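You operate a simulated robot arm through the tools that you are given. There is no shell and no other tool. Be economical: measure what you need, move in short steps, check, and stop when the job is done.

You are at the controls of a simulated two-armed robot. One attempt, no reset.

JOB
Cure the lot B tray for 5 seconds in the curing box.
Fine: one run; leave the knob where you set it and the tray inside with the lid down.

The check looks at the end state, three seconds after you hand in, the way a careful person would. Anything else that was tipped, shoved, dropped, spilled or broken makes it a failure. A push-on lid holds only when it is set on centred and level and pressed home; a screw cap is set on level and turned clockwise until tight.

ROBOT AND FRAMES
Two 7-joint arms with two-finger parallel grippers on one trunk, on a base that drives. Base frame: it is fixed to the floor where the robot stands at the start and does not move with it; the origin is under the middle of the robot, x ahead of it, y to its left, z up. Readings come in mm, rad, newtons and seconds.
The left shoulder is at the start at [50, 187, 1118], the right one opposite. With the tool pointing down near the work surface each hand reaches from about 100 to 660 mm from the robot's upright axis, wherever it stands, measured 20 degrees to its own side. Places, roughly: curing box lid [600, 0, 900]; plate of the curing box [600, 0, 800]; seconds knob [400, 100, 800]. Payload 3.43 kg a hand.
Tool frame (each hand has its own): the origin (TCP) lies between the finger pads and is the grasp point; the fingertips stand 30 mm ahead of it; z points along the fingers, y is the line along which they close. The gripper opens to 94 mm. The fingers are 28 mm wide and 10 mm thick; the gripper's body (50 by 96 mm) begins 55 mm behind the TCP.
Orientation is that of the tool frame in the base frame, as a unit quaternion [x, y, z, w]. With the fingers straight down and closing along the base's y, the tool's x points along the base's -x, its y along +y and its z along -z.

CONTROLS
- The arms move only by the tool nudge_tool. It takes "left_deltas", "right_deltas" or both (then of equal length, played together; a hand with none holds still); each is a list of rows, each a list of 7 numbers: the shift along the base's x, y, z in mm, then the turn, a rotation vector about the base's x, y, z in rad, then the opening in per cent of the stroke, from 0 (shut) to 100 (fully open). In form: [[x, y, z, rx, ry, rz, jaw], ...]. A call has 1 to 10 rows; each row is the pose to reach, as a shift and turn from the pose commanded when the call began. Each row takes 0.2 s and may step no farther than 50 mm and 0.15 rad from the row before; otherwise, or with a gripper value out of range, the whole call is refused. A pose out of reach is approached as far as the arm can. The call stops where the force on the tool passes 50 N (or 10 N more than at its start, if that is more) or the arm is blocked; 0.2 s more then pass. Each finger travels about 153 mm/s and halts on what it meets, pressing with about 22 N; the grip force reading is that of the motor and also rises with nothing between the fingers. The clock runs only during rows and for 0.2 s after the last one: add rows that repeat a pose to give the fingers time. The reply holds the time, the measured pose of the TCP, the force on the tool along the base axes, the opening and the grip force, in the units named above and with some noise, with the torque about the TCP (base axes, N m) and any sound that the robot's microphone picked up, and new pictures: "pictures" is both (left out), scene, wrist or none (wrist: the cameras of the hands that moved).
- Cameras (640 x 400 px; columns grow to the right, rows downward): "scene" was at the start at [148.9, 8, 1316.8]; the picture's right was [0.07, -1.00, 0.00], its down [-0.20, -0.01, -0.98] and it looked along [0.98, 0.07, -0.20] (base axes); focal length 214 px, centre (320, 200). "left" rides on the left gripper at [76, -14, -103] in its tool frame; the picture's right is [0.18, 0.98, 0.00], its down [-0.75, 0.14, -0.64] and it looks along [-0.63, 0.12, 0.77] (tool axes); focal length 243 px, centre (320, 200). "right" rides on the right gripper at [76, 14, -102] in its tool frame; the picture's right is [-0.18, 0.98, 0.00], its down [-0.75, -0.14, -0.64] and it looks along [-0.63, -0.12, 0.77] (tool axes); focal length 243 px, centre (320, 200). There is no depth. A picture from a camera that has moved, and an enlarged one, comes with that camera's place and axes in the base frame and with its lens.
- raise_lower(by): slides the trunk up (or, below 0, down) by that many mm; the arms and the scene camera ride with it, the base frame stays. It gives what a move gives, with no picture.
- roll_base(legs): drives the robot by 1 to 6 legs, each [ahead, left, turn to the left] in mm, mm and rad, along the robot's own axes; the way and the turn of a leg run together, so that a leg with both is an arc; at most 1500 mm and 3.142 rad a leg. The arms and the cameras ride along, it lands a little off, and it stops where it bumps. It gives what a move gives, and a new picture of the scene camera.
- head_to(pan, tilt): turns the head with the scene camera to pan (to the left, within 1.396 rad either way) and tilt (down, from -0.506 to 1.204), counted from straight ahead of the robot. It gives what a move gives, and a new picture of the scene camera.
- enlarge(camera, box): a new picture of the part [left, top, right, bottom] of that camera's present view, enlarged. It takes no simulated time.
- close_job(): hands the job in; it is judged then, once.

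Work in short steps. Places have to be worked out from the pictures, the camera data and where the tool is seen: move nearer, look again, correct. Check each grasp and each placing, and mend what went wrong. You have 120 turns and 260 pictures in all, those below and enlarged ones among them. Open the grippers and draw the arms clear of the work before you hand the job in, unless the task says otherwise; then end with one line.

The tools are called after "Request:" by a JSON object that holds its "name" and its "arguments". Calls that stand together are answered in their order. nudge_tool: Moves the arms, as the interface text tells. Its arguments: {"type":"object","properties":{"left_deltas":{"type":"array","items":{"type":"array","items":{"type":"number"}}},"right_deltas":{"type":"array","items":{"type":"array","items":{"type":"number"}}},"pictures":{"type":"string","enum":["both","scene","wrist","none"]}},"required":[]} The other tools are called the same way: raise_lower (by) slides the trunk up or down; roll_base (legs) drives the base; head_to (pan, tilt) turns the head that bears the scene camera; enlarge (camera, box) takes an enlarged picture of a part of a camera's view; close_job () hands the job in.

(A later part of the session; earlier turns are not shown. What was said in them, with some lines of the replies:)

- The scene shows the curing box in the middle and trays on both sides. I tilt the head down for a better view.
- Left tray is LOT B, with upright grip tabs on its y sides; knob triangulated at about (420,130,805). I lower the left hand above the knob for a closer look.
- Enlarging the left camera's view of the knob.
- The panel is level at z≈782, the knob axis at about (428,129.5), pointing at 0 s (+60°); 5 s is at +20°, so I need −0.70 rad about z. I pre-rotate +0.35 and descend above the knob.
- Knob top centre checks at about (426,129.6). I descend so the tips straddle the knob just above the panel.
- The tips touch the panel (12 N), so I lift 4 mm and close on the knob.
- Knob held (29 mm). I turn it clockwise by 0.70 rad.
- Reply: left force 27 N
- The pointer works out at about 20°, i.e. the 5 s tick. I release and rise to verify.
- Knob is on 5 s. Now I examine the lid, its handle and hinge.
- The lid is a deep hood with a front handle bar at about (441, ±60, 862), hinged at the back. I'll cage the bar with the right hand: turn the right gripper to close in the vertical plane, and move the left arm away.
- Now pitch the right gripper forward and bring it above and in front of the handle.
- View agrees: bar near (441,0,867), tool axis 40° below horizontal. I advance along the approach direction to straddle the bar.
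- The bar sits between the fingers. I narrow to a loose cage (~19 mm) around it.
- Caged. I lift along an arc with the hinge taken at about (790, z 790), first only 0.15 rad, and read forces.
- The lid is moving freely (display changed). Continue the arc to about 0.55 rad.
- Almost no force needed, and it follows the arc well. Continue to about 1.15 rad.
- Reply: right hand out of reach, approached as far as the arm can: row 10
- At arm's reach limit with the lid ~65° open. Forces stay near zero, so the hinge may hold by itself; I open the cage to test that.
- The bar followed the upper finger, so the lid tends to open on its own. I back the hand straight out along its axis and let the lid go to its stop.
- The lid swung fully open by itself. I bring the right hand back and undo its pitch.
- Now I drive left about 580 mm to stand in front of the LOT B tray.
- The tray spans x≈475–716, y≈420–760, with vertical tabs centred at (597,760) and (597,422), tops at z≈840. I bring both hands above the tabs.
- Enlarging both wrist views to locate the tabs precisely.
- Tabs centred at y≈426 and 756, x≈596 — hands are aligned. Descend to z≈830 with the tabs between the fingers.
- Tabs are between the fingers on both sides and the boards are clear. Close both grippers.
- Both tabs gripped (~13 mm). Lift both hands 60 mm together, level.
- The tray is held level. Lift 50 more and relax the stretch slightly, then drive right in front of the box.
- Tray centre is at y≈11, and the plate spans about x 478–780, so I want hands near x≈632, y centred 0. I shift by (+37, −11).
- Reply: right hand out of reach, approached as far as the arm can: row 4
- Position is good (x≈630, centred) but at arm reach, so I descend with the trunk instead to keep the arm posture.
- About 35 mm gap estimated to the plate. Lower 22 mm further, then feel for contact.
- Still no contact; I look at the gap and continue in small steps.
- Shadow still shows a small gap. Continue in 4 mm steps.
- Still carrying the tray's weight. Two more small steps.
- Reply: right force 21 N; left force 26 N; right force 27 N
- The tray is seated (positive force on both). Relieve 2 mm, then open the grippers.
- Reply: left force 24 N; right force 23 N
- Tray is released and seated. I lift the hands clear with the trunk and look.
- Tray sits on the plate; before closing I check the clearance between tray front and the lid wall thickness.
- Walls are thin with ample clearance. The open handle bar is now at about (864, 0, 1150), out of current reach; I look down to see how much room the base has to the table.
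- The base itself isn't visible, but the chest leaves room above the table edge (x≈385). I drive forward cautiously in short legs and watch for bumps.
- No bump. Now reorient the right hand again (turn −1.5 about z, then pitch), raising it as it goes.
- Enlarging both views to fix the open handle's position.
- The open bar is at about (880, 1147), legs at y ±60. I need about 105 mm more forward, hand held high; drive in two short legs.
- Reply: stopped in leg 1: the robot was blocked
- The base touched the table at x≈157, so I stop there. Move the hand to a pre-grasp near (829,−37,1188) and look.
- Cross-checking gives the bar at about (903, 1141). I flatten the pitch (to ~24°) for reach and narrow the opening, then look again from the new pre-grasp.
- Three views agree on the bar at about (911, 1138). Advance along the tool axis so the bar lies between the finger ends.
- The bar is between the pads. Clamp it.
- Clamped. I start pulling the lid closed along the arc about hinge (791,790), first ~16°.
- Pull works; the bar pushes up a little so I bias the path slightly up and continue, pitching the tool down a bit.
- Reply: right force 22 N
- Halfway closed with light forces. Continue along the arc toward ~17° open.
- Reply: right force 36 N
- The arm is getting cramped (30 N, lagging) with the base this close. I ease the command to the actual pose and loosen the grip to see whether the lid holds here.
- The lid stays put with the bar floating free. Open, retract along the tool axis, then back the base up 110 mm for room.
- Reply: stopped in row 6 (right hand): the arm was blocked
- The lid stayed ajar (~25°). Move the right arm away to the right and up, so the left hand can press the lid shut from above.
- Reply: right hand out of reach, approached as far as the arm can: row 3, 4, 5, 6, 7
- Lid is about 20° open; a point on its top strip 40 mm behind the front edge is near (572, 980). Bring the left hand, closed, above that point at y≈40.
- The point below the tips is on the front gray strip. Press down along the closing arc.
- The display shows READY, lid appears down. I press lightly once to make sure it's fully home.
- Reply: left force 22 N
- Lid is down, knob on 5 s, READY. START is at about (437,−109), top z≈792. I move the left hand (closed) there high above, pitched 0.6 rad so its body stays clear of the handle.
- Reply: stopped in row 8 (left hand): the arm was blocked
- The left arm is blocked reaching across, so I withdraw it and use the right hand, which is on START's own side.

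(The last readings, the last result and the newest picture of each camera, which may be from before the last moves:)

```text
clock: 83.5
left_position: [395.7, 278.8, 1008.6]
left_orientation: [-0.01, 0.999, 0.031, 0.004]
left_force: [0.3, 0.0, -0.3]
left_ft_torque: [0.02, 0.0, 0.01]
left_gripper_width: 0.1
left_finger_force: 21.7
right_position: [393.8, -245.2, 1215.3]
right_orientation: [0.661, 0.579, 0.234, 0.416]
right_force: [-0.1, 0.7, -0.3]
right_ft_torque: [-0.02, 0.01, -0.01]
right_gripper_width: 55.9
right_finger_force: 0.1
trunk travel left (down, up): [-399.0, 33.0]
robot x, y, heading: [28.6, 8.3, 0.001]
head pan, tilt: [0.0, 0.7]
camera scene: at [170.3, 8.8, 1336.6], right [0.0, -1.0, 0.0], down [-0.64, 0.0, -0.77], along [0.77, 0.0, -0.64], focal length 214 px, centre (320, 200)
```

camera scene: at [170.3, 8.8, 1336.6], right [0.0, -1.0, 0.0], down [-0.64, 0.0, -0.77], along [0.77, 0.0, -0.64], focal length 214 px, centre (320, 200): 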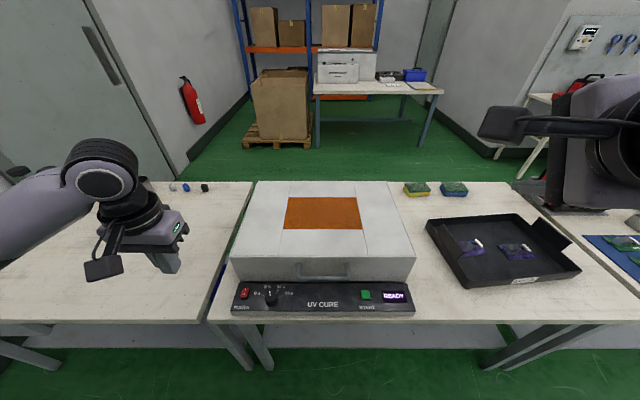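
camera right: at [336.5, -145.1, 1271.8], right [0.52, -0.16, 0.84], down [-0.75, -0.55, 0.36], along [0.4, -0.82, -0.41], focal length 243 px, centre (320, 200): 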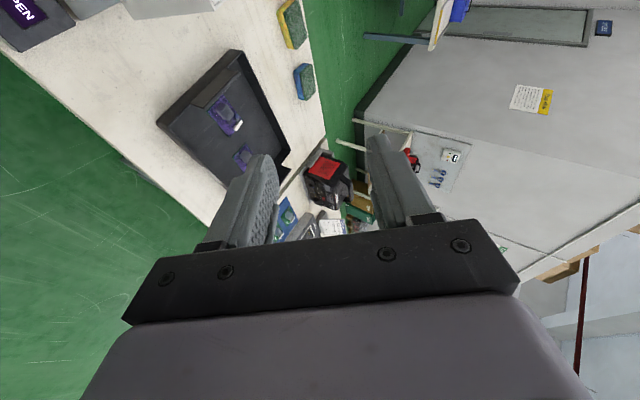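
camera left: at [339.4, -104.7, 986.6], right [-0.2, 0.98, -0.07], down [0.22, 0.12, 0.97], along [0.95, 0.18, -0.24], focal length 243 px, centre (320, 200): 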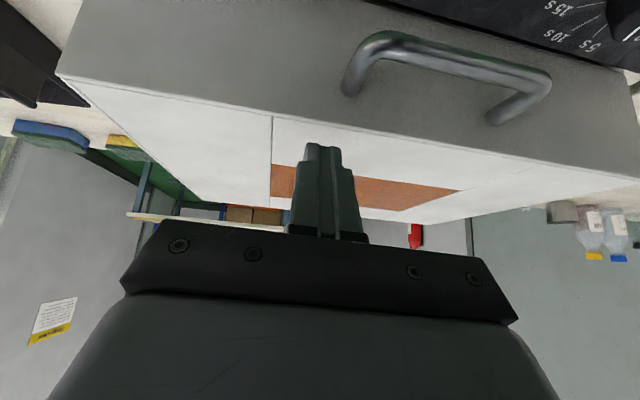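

Now rotate the right hand to tool-down with 0.6 rad pitch, fingers closed, in two calls.

Request:
{"name": "nudge_tool", "arguments": {"right_deltas": [[0, 5, 0, -0.078, 0.043, 0.105, 40], [0, 10, 0, -0.157, 0.085, 0.211, 20], [0, 15, -10, -0.235, 0.128, 0.316, 0], [0, 20, -20, -0.313, 0.17, 0.422, 0], [0, 30, -30, -0.391, 0.213, 0.527, 0], [0, 40, -40, -0.47, 0.256, 0.633, 0], [0, 50, -55, -0.548, 0.298, 0.738, 0], [0, 60, -70, -0.626, 0.341, 0.843, 0], [0, 70, -85, -0.704, 0.383, 0.949, 0], [0, 80, -100, -0.783, 0.426, 1.054, 0]], "pictures": "none"}}

Request:
{"name": "nudge_tool", "arguments": {"right_deltas": [[10, 20, -25, -0.078, 0.043, 0.105, 0], [18, 40, -50, -0.157, 0.085, 0.211, 0], [25, 55, -85, -0.157, 0.085, 0.211, 0], [30, 57, -125, -0.157, 0.085, 0.211, 0]], "pictures": "both"}}

```text
clock: 85.7
left_position: [397.8, 278.2, 1009.0]
left_orientation: [-0.012, 0.999, 0.031, 0.006]
left_force: [-0.4, 0.7, 0.2]
left_ft_torque: [-0.02, -0.03, -0.02]
left_gripper_width: 0.1
left_finger_force: 22.5
right_position: [395.2, -165.9, 1115.9]
right_orientation: [0.124, 0.934, 0.042, 0.332]
right_force: [-1.1, 0.7, 0.0]
right_ft_torque: [0.01, 0.01, -0.02]
right_gripper_width: 0.0
right_finger_force: 22.2
right hand out of reach, approached as far as the arm can: row 4, 5, 6, 7
trunk travel left (down, up): [-399.0, 33.0]
robot x, y, heading: [28.9, 7.3, -0.001]
head pan, tilt: [0.0, 0.7]
```

```text
clock: 86.7
left_position: [397.5, 278.9, 1008.7]
left_orientation: [-0.012, 0.999, 0.031, 0.006]
left_force: [-0.4, 0.5, 0.2]
left_ft_torque: [0.0, 0.0, -0.02]
left_gripper_width: 0.0
left_finger_force: 21.9
right_position: [424.4, -109.6, 989.0]
right_orientation: [0.0, 0.955, -0.001, 0.295]
right_force: [-0.4, -0.6, -0.1]
right_ft_torque: [0.0, -0.02, -0.01]
right_gripper_width: 0.1
right_finger_force: 21.4
trunk travel left (down, up): [-399.0, 33.0]
robot x, y, heading: [27.9, 3.0, 0.001]
head pan, tilt: [0.0, 0.7]
camera scene: at [170.7, 8.1, 1336.6], right [0.0, -1.0, 0.0], down [-0.64, 0.0, -0.76], along [0.76, 0.0, -0.64], focal length 214 px, centre (320, 200)
camera right: at [303.7, -95.3, 1032.2], right [0.15, 0.98, 0.1], down [0.26, -0.14, 0.96], along [0.95, -0.12, -0.28], focal length 243 px, centre (320, 200)
```

scene: 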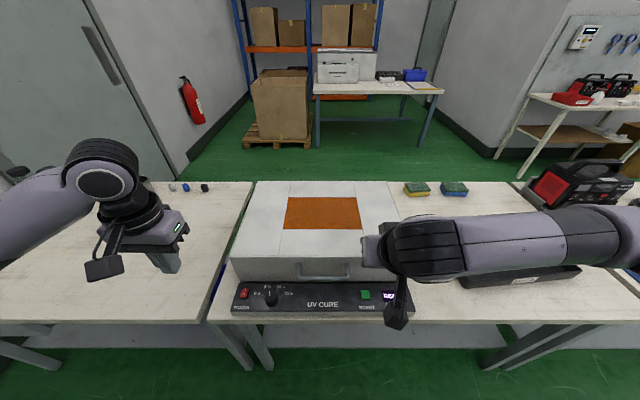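
right: 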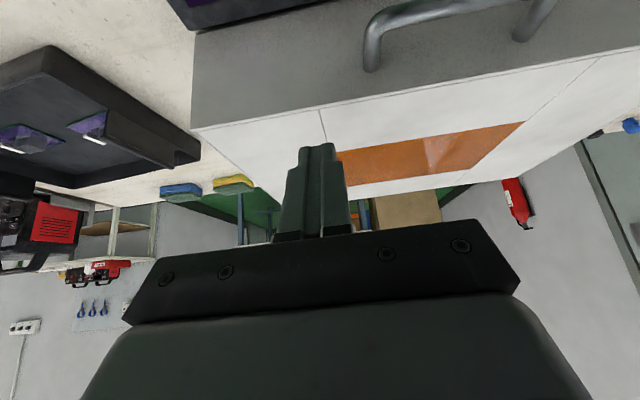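

Right hand is above START, correctly pitched. Descend to just above the button.

Request:
{"name": "nudge_tool", "arguments": {"right_deltas": [[1, 0, -40, 0, 0, 0, 0], [3, 0, -80, 0, 0, 0, 0], [4, 0, -115, 0, 0, 0, 0], [5, 0, -145, 0, 0, 0, 0]], "pictures": "none"}}

Request:
{"name": "enlarge", "arguments": {"camera": "scene", "box": [300, 220, 440, 320]}}

Request:
{"name": "enlarge", "arguments": {"camera": "right", "box": [220, 0, 420, 240]}}

```text
clock: 87.7
left_position: [396.8, 278.7, 1008.3]
left_orientation: [-0.011, 0.999, 0.03, 0.006]
left_force: [0.2, -0.1, -0.7]
left_ft_torque: [-0.01, 0.0, 0.02]
left_gripper_width: 0.0
left_finger_force: 21.8
right_position: [429.9, -109.5, 845.8]
right_orientation: [0.0, 0.956, -0.002, 0.294]
right_force: [0.4, -0.2, 0.7]
right_ft_torque: [0.01, 0.02, -0.01]
right_gripper_width: 0.0
right_finger_force: 21.7
trunk travel left (down, up): [-399.0, 33.0]
robot x, y, heading: [26.3, 3.2, 0.003]
head pan, tilt: [0.0, 0.7]
```

```text
4.00 times, centred on (370, 270) of scene
camera zoom: at [170.6, 8.2, 1336.6], right [0.0, -1.0, 0.0], down [-0.64, 0.0, -0.76], along [0.76, 0.0, -0.64], focal length 858 px, centre (120, -80)
```

zoom: 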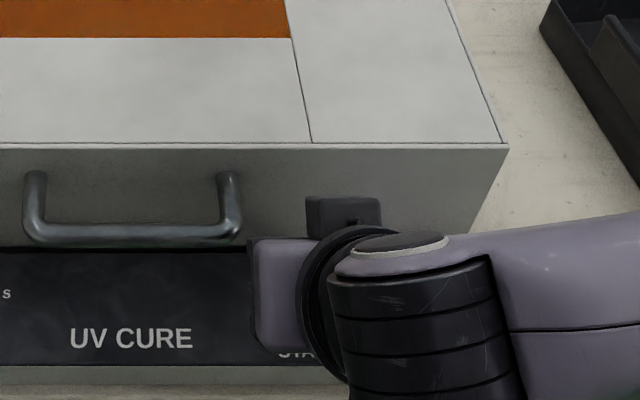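

```text
1.67 times, centred on (320, 120) of right
camera zoom: at [308.2, -95.0, 888.6], right [0.15, 0.98, 0.1], down [0.26, -0.14, 0.95], along [0.95, -0.12, -0.28], focal length 404 px, centre (320, 333)
```

zoom: 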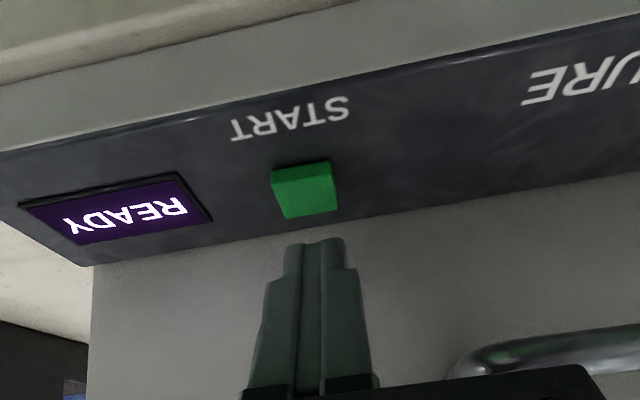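

The wrist view puts START at about (443,−111). Shift +7/−1.5 and press down gently.

Request:
{"name": "nudge_tool", "arguments": {"right_deltas": [[7, -1.5, -5, 0, 0, 0, 0], [7, -1.5, -14, 0, 0, 0, 0], [7, -1.5, -20, 0, 0, 0, 0], [7, -1.5, -24, 0, 0, 0, 0]], "pictures": "wrist"}}

Request:
{"name": "enlarge", "arguments": {"camera": "right", "box": [220, 0, 420, 240]}}

```text
clock: 88.7
left_position: [395.4, 278.6, 1009.1]
left_orientation: [-0.011, 0.999, 0.031, 0.006]
left_force: [0.8, 0.1, 0.4]
left_ft_torque: [0.03, 0.01, 0.02]
left_gripper_width: 0.4
left_finger_force: 21.2
right_position: [436.6, -110.5, 823.8]
right_orientation: [0.0, 0.955, 0.0, 0.297]
right_force: [-4.1, -4.7, 12.5]
right_ft_torque: [-0.14, 0.02, -0.05]
right_gripper_width: 0.2
right_finger_force: 22.1
trunk travel left (down, up): [-399.0, 33.0]
robot x, y, heading: [28.1, 10.6, 0.0]
head pan, tilt: [0.0, 0.7]
heard: click
camera right: at [314.6, -96.1, 866.0], right [0.15, 0.98, 0.1], down [0.26, -0.14, 0.96], along [0.95, -0.12, -0.27], focal length 243 px, centre (320, 200)
```

right: 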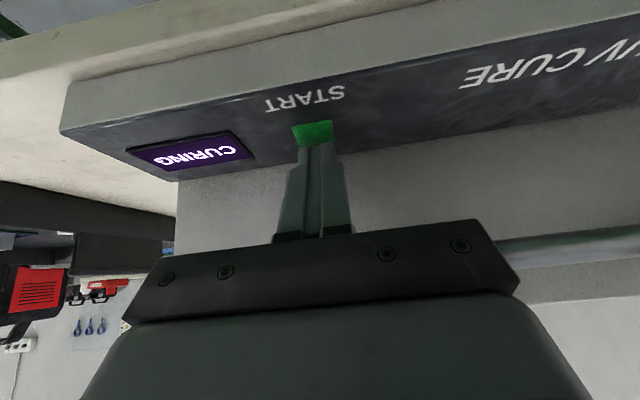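

```text
1.67 times, centred on (320, 120) of right
camera zoom: at [314.6, -96.1, 866.0], right [0.15, 0.98, 0.1], down [0.26, -0.14, 0.96], along [0.95, -0.12, -0.27], focal length 404 px, centre (320, 333)
```

zoom: 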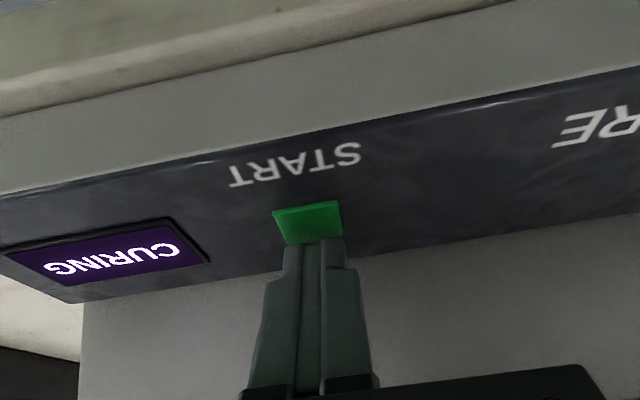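

Clicked, and the display says CURING. I lift straight off the button and back away, letting time pass.

Request:
{"name": "nudge_tool", "arguments": {"right_deltas": [[0, 0, 20, 0, 0, 0, 0], [-8, 0, 60, 0, 0, 0, 0], [-20, -10, 105, 0, 0.1, 0, 0], [-40, -25, 150, 0, 0.22, 0, 0], [-60, -45, 195, 0, 0.35, 0, 0], [-80, -65, 240, 0, 0.48, 0, 20], [-90, -85, 280, 0, 0.6, 0, 50], [-90, -85, 280, 0, 0.6, 0, 60], [-90, -85, 280, 0, 0.6, 0, 60], [-90, -85, 280, 0, 0.6, 0, 60]], "left_deltas": [[0, 0, 0, 0, 0, 0, 10], [0, 10, 20, 0, 0, 0, 30], [0, 20, 40, 0, 0, 0, 50], [0, 30, 60, 0, 0, 0, 60], [-10, 30, 80, 0, 0, 0, 60], [-20, 30, 100, 0, 0, 0, 60], [-20, 30, 100, 0, 0, 0, 60], [-20, 30, 100, 0, 0, 0, 60], [-20, 30, 100, 0, 0, 0, 60], [-20, 30, 100, 0, 0, 0, 60]], "pictures": "scene"}}

Request:
{"name": "nudge_tool", "arguments": {"right_deltas": [[0, 0, 0, 0, 0, 0, 60], [0, 0, 0, 0, 0, 0, 60], [0, 0, 0, 0, 0, 0, 60], [0, 0, 0, 0, 0, 0, 60], [0, 0, 0, 0, 0, 0, 60], [0, 0, 0, 0, 0, 0, 60], [0, 0, 0, 0, 0, 0, 60], [0, 0, 0, 0, 0, 0, 60], [0, 0, 0, 0, 0, 0, 60], [0, 0, 0, 0, 0, 0, 60]], "pictures": "none"}}

Request:
{"name": "nudge_tool", "arguments": {"right_deltas": [[0, 0, 0, 0, 0, 0, 60], [0, 0, 0, 0, 0, 0, 60], [0, 0, 0, 0, 0, 0, 60], [0, 0, 0, 0, 0, 0, 60], [0, 0, 0, 0, 0, 0, 60], [0, 0, 0, 0, 0, 0, 60], [0, 0, 0, 0, 0, 0, 60], [0, 0, 0, 0, 0, 0, 60]], "pictures": "none"}}

Request:
{"name": "enlarge", "arguments": {"camera": "scene", "box": [210, 170, 430, 320]}}

```text
refused: row 4 steps farther than a row can; nothing moved
```

```text
clock: 90.9
left_position: [394.8, 279.2, 1008.4]
left_orientation: [-0.012, 0.999, 0.031, 0.006]
left_force: [-1.2, -0.2, 0.9]
left_ft_torque: [0.03, 0.01, 0.04]
left_gripper_width: 0.0
left_finger_force: 21.5
right_position: [436.6, -111.2, 822.2]
right_orientation: [0.001, 0.955, -0.001, 0.296]
right_force: [-7.1, -2.8, 17.5]
right_ft_torque: [0.43, 0.11, 0.09]
right_gripper_width: 55.6
right_finger_force: 0.1
trunk travel left (down, up): [-399.0, 33.0]
robot x, y, heading: [28.1, 7.2, -0.001]
head pan, tilt: [0.0, 0.7]
heard: click
```

```text
clock: 92.7
left_position: [395.2, 278.5, 1008.7]
left_orientation: [-0.012, 0.999, 0.03, 0.007]
left_force: [-1.1, 0.1, -0.5]
left_ft_torque: [0.0, 0.04, 0.03]
left_gripper_width: 0.1
left_finger_force: 22.3
right_position: [435.2, -111.1, 822.0]
right_orientation: [0.0, 0.955, 0.0, 0.295]
right_force: [-5.9, -1.7, 17.5]
right_ft_torque: [0.46, 0.12, 0.19]
right_gripper_width: 55.8
right_finger_force: 0.0
trunk travel left (down, up): [-399.0, 33.0]
robot x, y, heading: [27.4, 6.5, 0.002]
head pan, tilt: [0.0, 0.7]
```

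```text
2.67 times, centred on (320, 245) of scene
camera zoom: at [168.8, 8.3, 1336.9], right [0.0, -1.0, 0.0], down [-0.64, 0.0, -0.77], along [0.77, 0.0, -0.64], focal length 572 px, centre (320, 80)
```

zoom: 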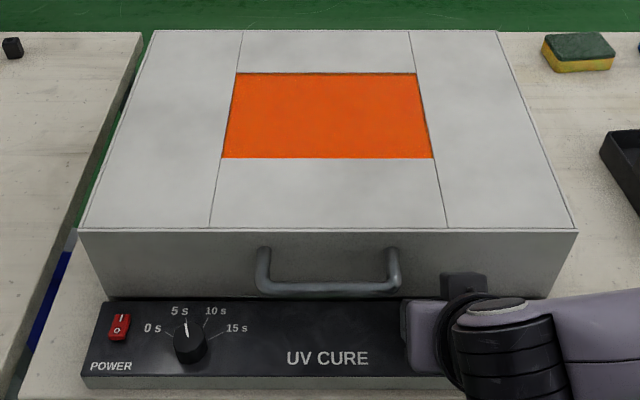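

The retract was refused and the fingers merely opened while straddling the button (curing is still running). Lift straight up with valid steps now.

Request:
{"name": "nudge_tool", "arguments": {"right_deltas": [[0, 0, 15, 0, 0, 0, 60], [-4, 0, 45, 0, 0, 0, 60], [-12, -5, 85, 0, 0.08, 0, 60], [-22, -12, 125, 0, 0.18, 0, 60], [-36, -22, 165, 0, 0.28, 0, 60], [-50, -34, 205, 0, 0.38, 0, 60], [-65, -48, 245, 0, 0.48, 0, 60], [-80, -62, 280, 0, 0.58, 0, 60]], "pictures": "none"}}

Request:
{"name": "enlarge", "arguments": {"camera": "scene", "box": [210, 170, 430, 320]}}

```text
clock: 94.5
left_position: [395.7, 279.3, 1008.3]
left_orientation: [-0.011, 0.999, 0.03, 0.005]
left_force: [-0.3, 0.0, 0.3]
left_ft_torque: [0.04, -0.02, 0.02]
left_gripper_width: 0.0
left_finger_force: 22.1
right_position: [356.9, -174.7, 1102.0]
right_orientation: [-0.001, 1.0, -0.002, 0.008]
right_force: [0.0, 0.1, 0.4]
right_ft_torque: [0.0, 0.0, 0.0]
right_gripper_width: 56.6
right_finger_force: 0.0
trunk travel left (down, up): [-399.0, 33.0]
robot x, y, heading: [36.1, 6.8, -0.0]
head pan, tilt: [0.0, 0.7]
```

```text
2.67 times, centred on (320, 245) of scene
camera zoom: at [170.4, 8.2, 1336.6], right [0.0, -1.0, 0.0], down [-0.64, 0.0, -0.77], along [0.77, 0.0, -0.64], focal length 572 px, centre (320, 80)
```

zoom: 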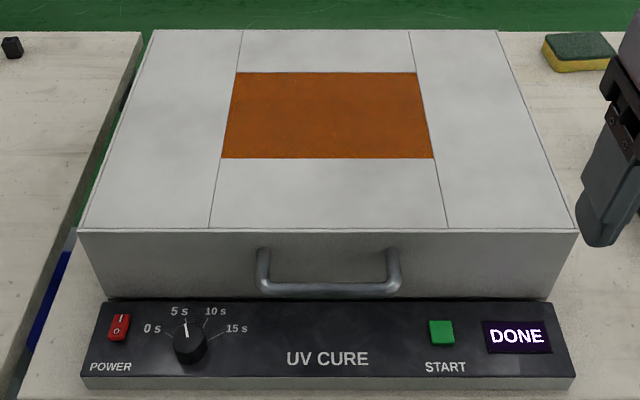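

Display shows DONE with the knob on 5 s and the lid down. I open the left gripper, draw both arms clear and check the scene.

Request:
{"name": "nudge_tool", "arguments": {"left_deltas": [[0, 0, 30, 0, 0, 0, 20], [0, 10, 60, 0, 0, 0, 45], [-10, 10, 90, 0, 0, 0, 60], [-20, 10, 110, 0, 0, 0, 60]], "right_deltas": [[0, -10, 25, 0, 0, 0, 60], [0, -20, 50, 0, 0, 0, 60], [-10, -30, 75, 0, 0, 0, 60], [-20, -40, 90, 0, 0, 0, 60]], "pictures": "scene"}}

```text
clock: 95.5
left_position: [377.0, 287.7, 1118.5]
left_orientation: [-0.012, 0.999, 0.031, 0.005]
left_force: [0.0, 0.6, -0.2]
left_ft_torque: [0.0, -0.01, 0.0]
left_gripper_width: 56.4
left_finger_force: 0.0
right_position: [335.8, -213.5, 1192.6]
right_orientation: [0.001, 1.0, 0.0, 0.009]
right_force: [-0.5, -0.2, 0.2]
right_ft_torque: [0.01, -0.01, 0.0]
right_gripper_width: 56.7
right_finger_force: 0.0
trunk travel left (down, up): [-399.0, 33.0]
robot x, y, heading: [31.1, 8.6, 0.004]
head pan, tilt: [0.0, 0.7]
camera scene: at [170.0, 8.1, 1336.6], right [0.0, -1.0, 0.0], down [-0.64, 0.0, -0.77], along [0.77, 0.0, -0.64], focal length 214 px, centre (320, 200)
```

scene: 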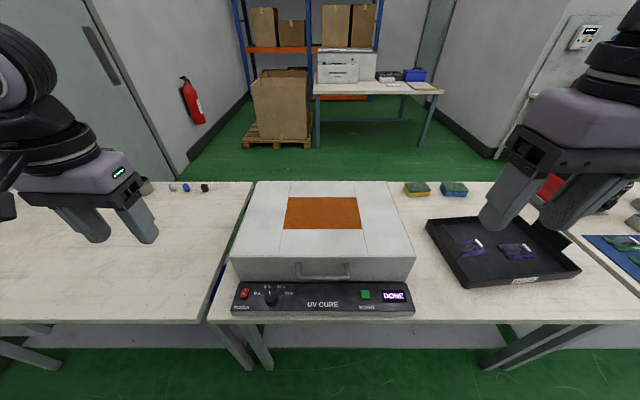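

Everything is in order: the display shows DONE, the lid is down, the knob is on 5 s and the other items look undisturbed. Handing in.

Request:
{"name": "close_job", "arguments": {}}

```text
The job is handed in.
```

The lot B tray had one 5-second cure in the box: the display read CURING, then DONE. The tray is still inside with the lid down, and the knob is on 5 s.
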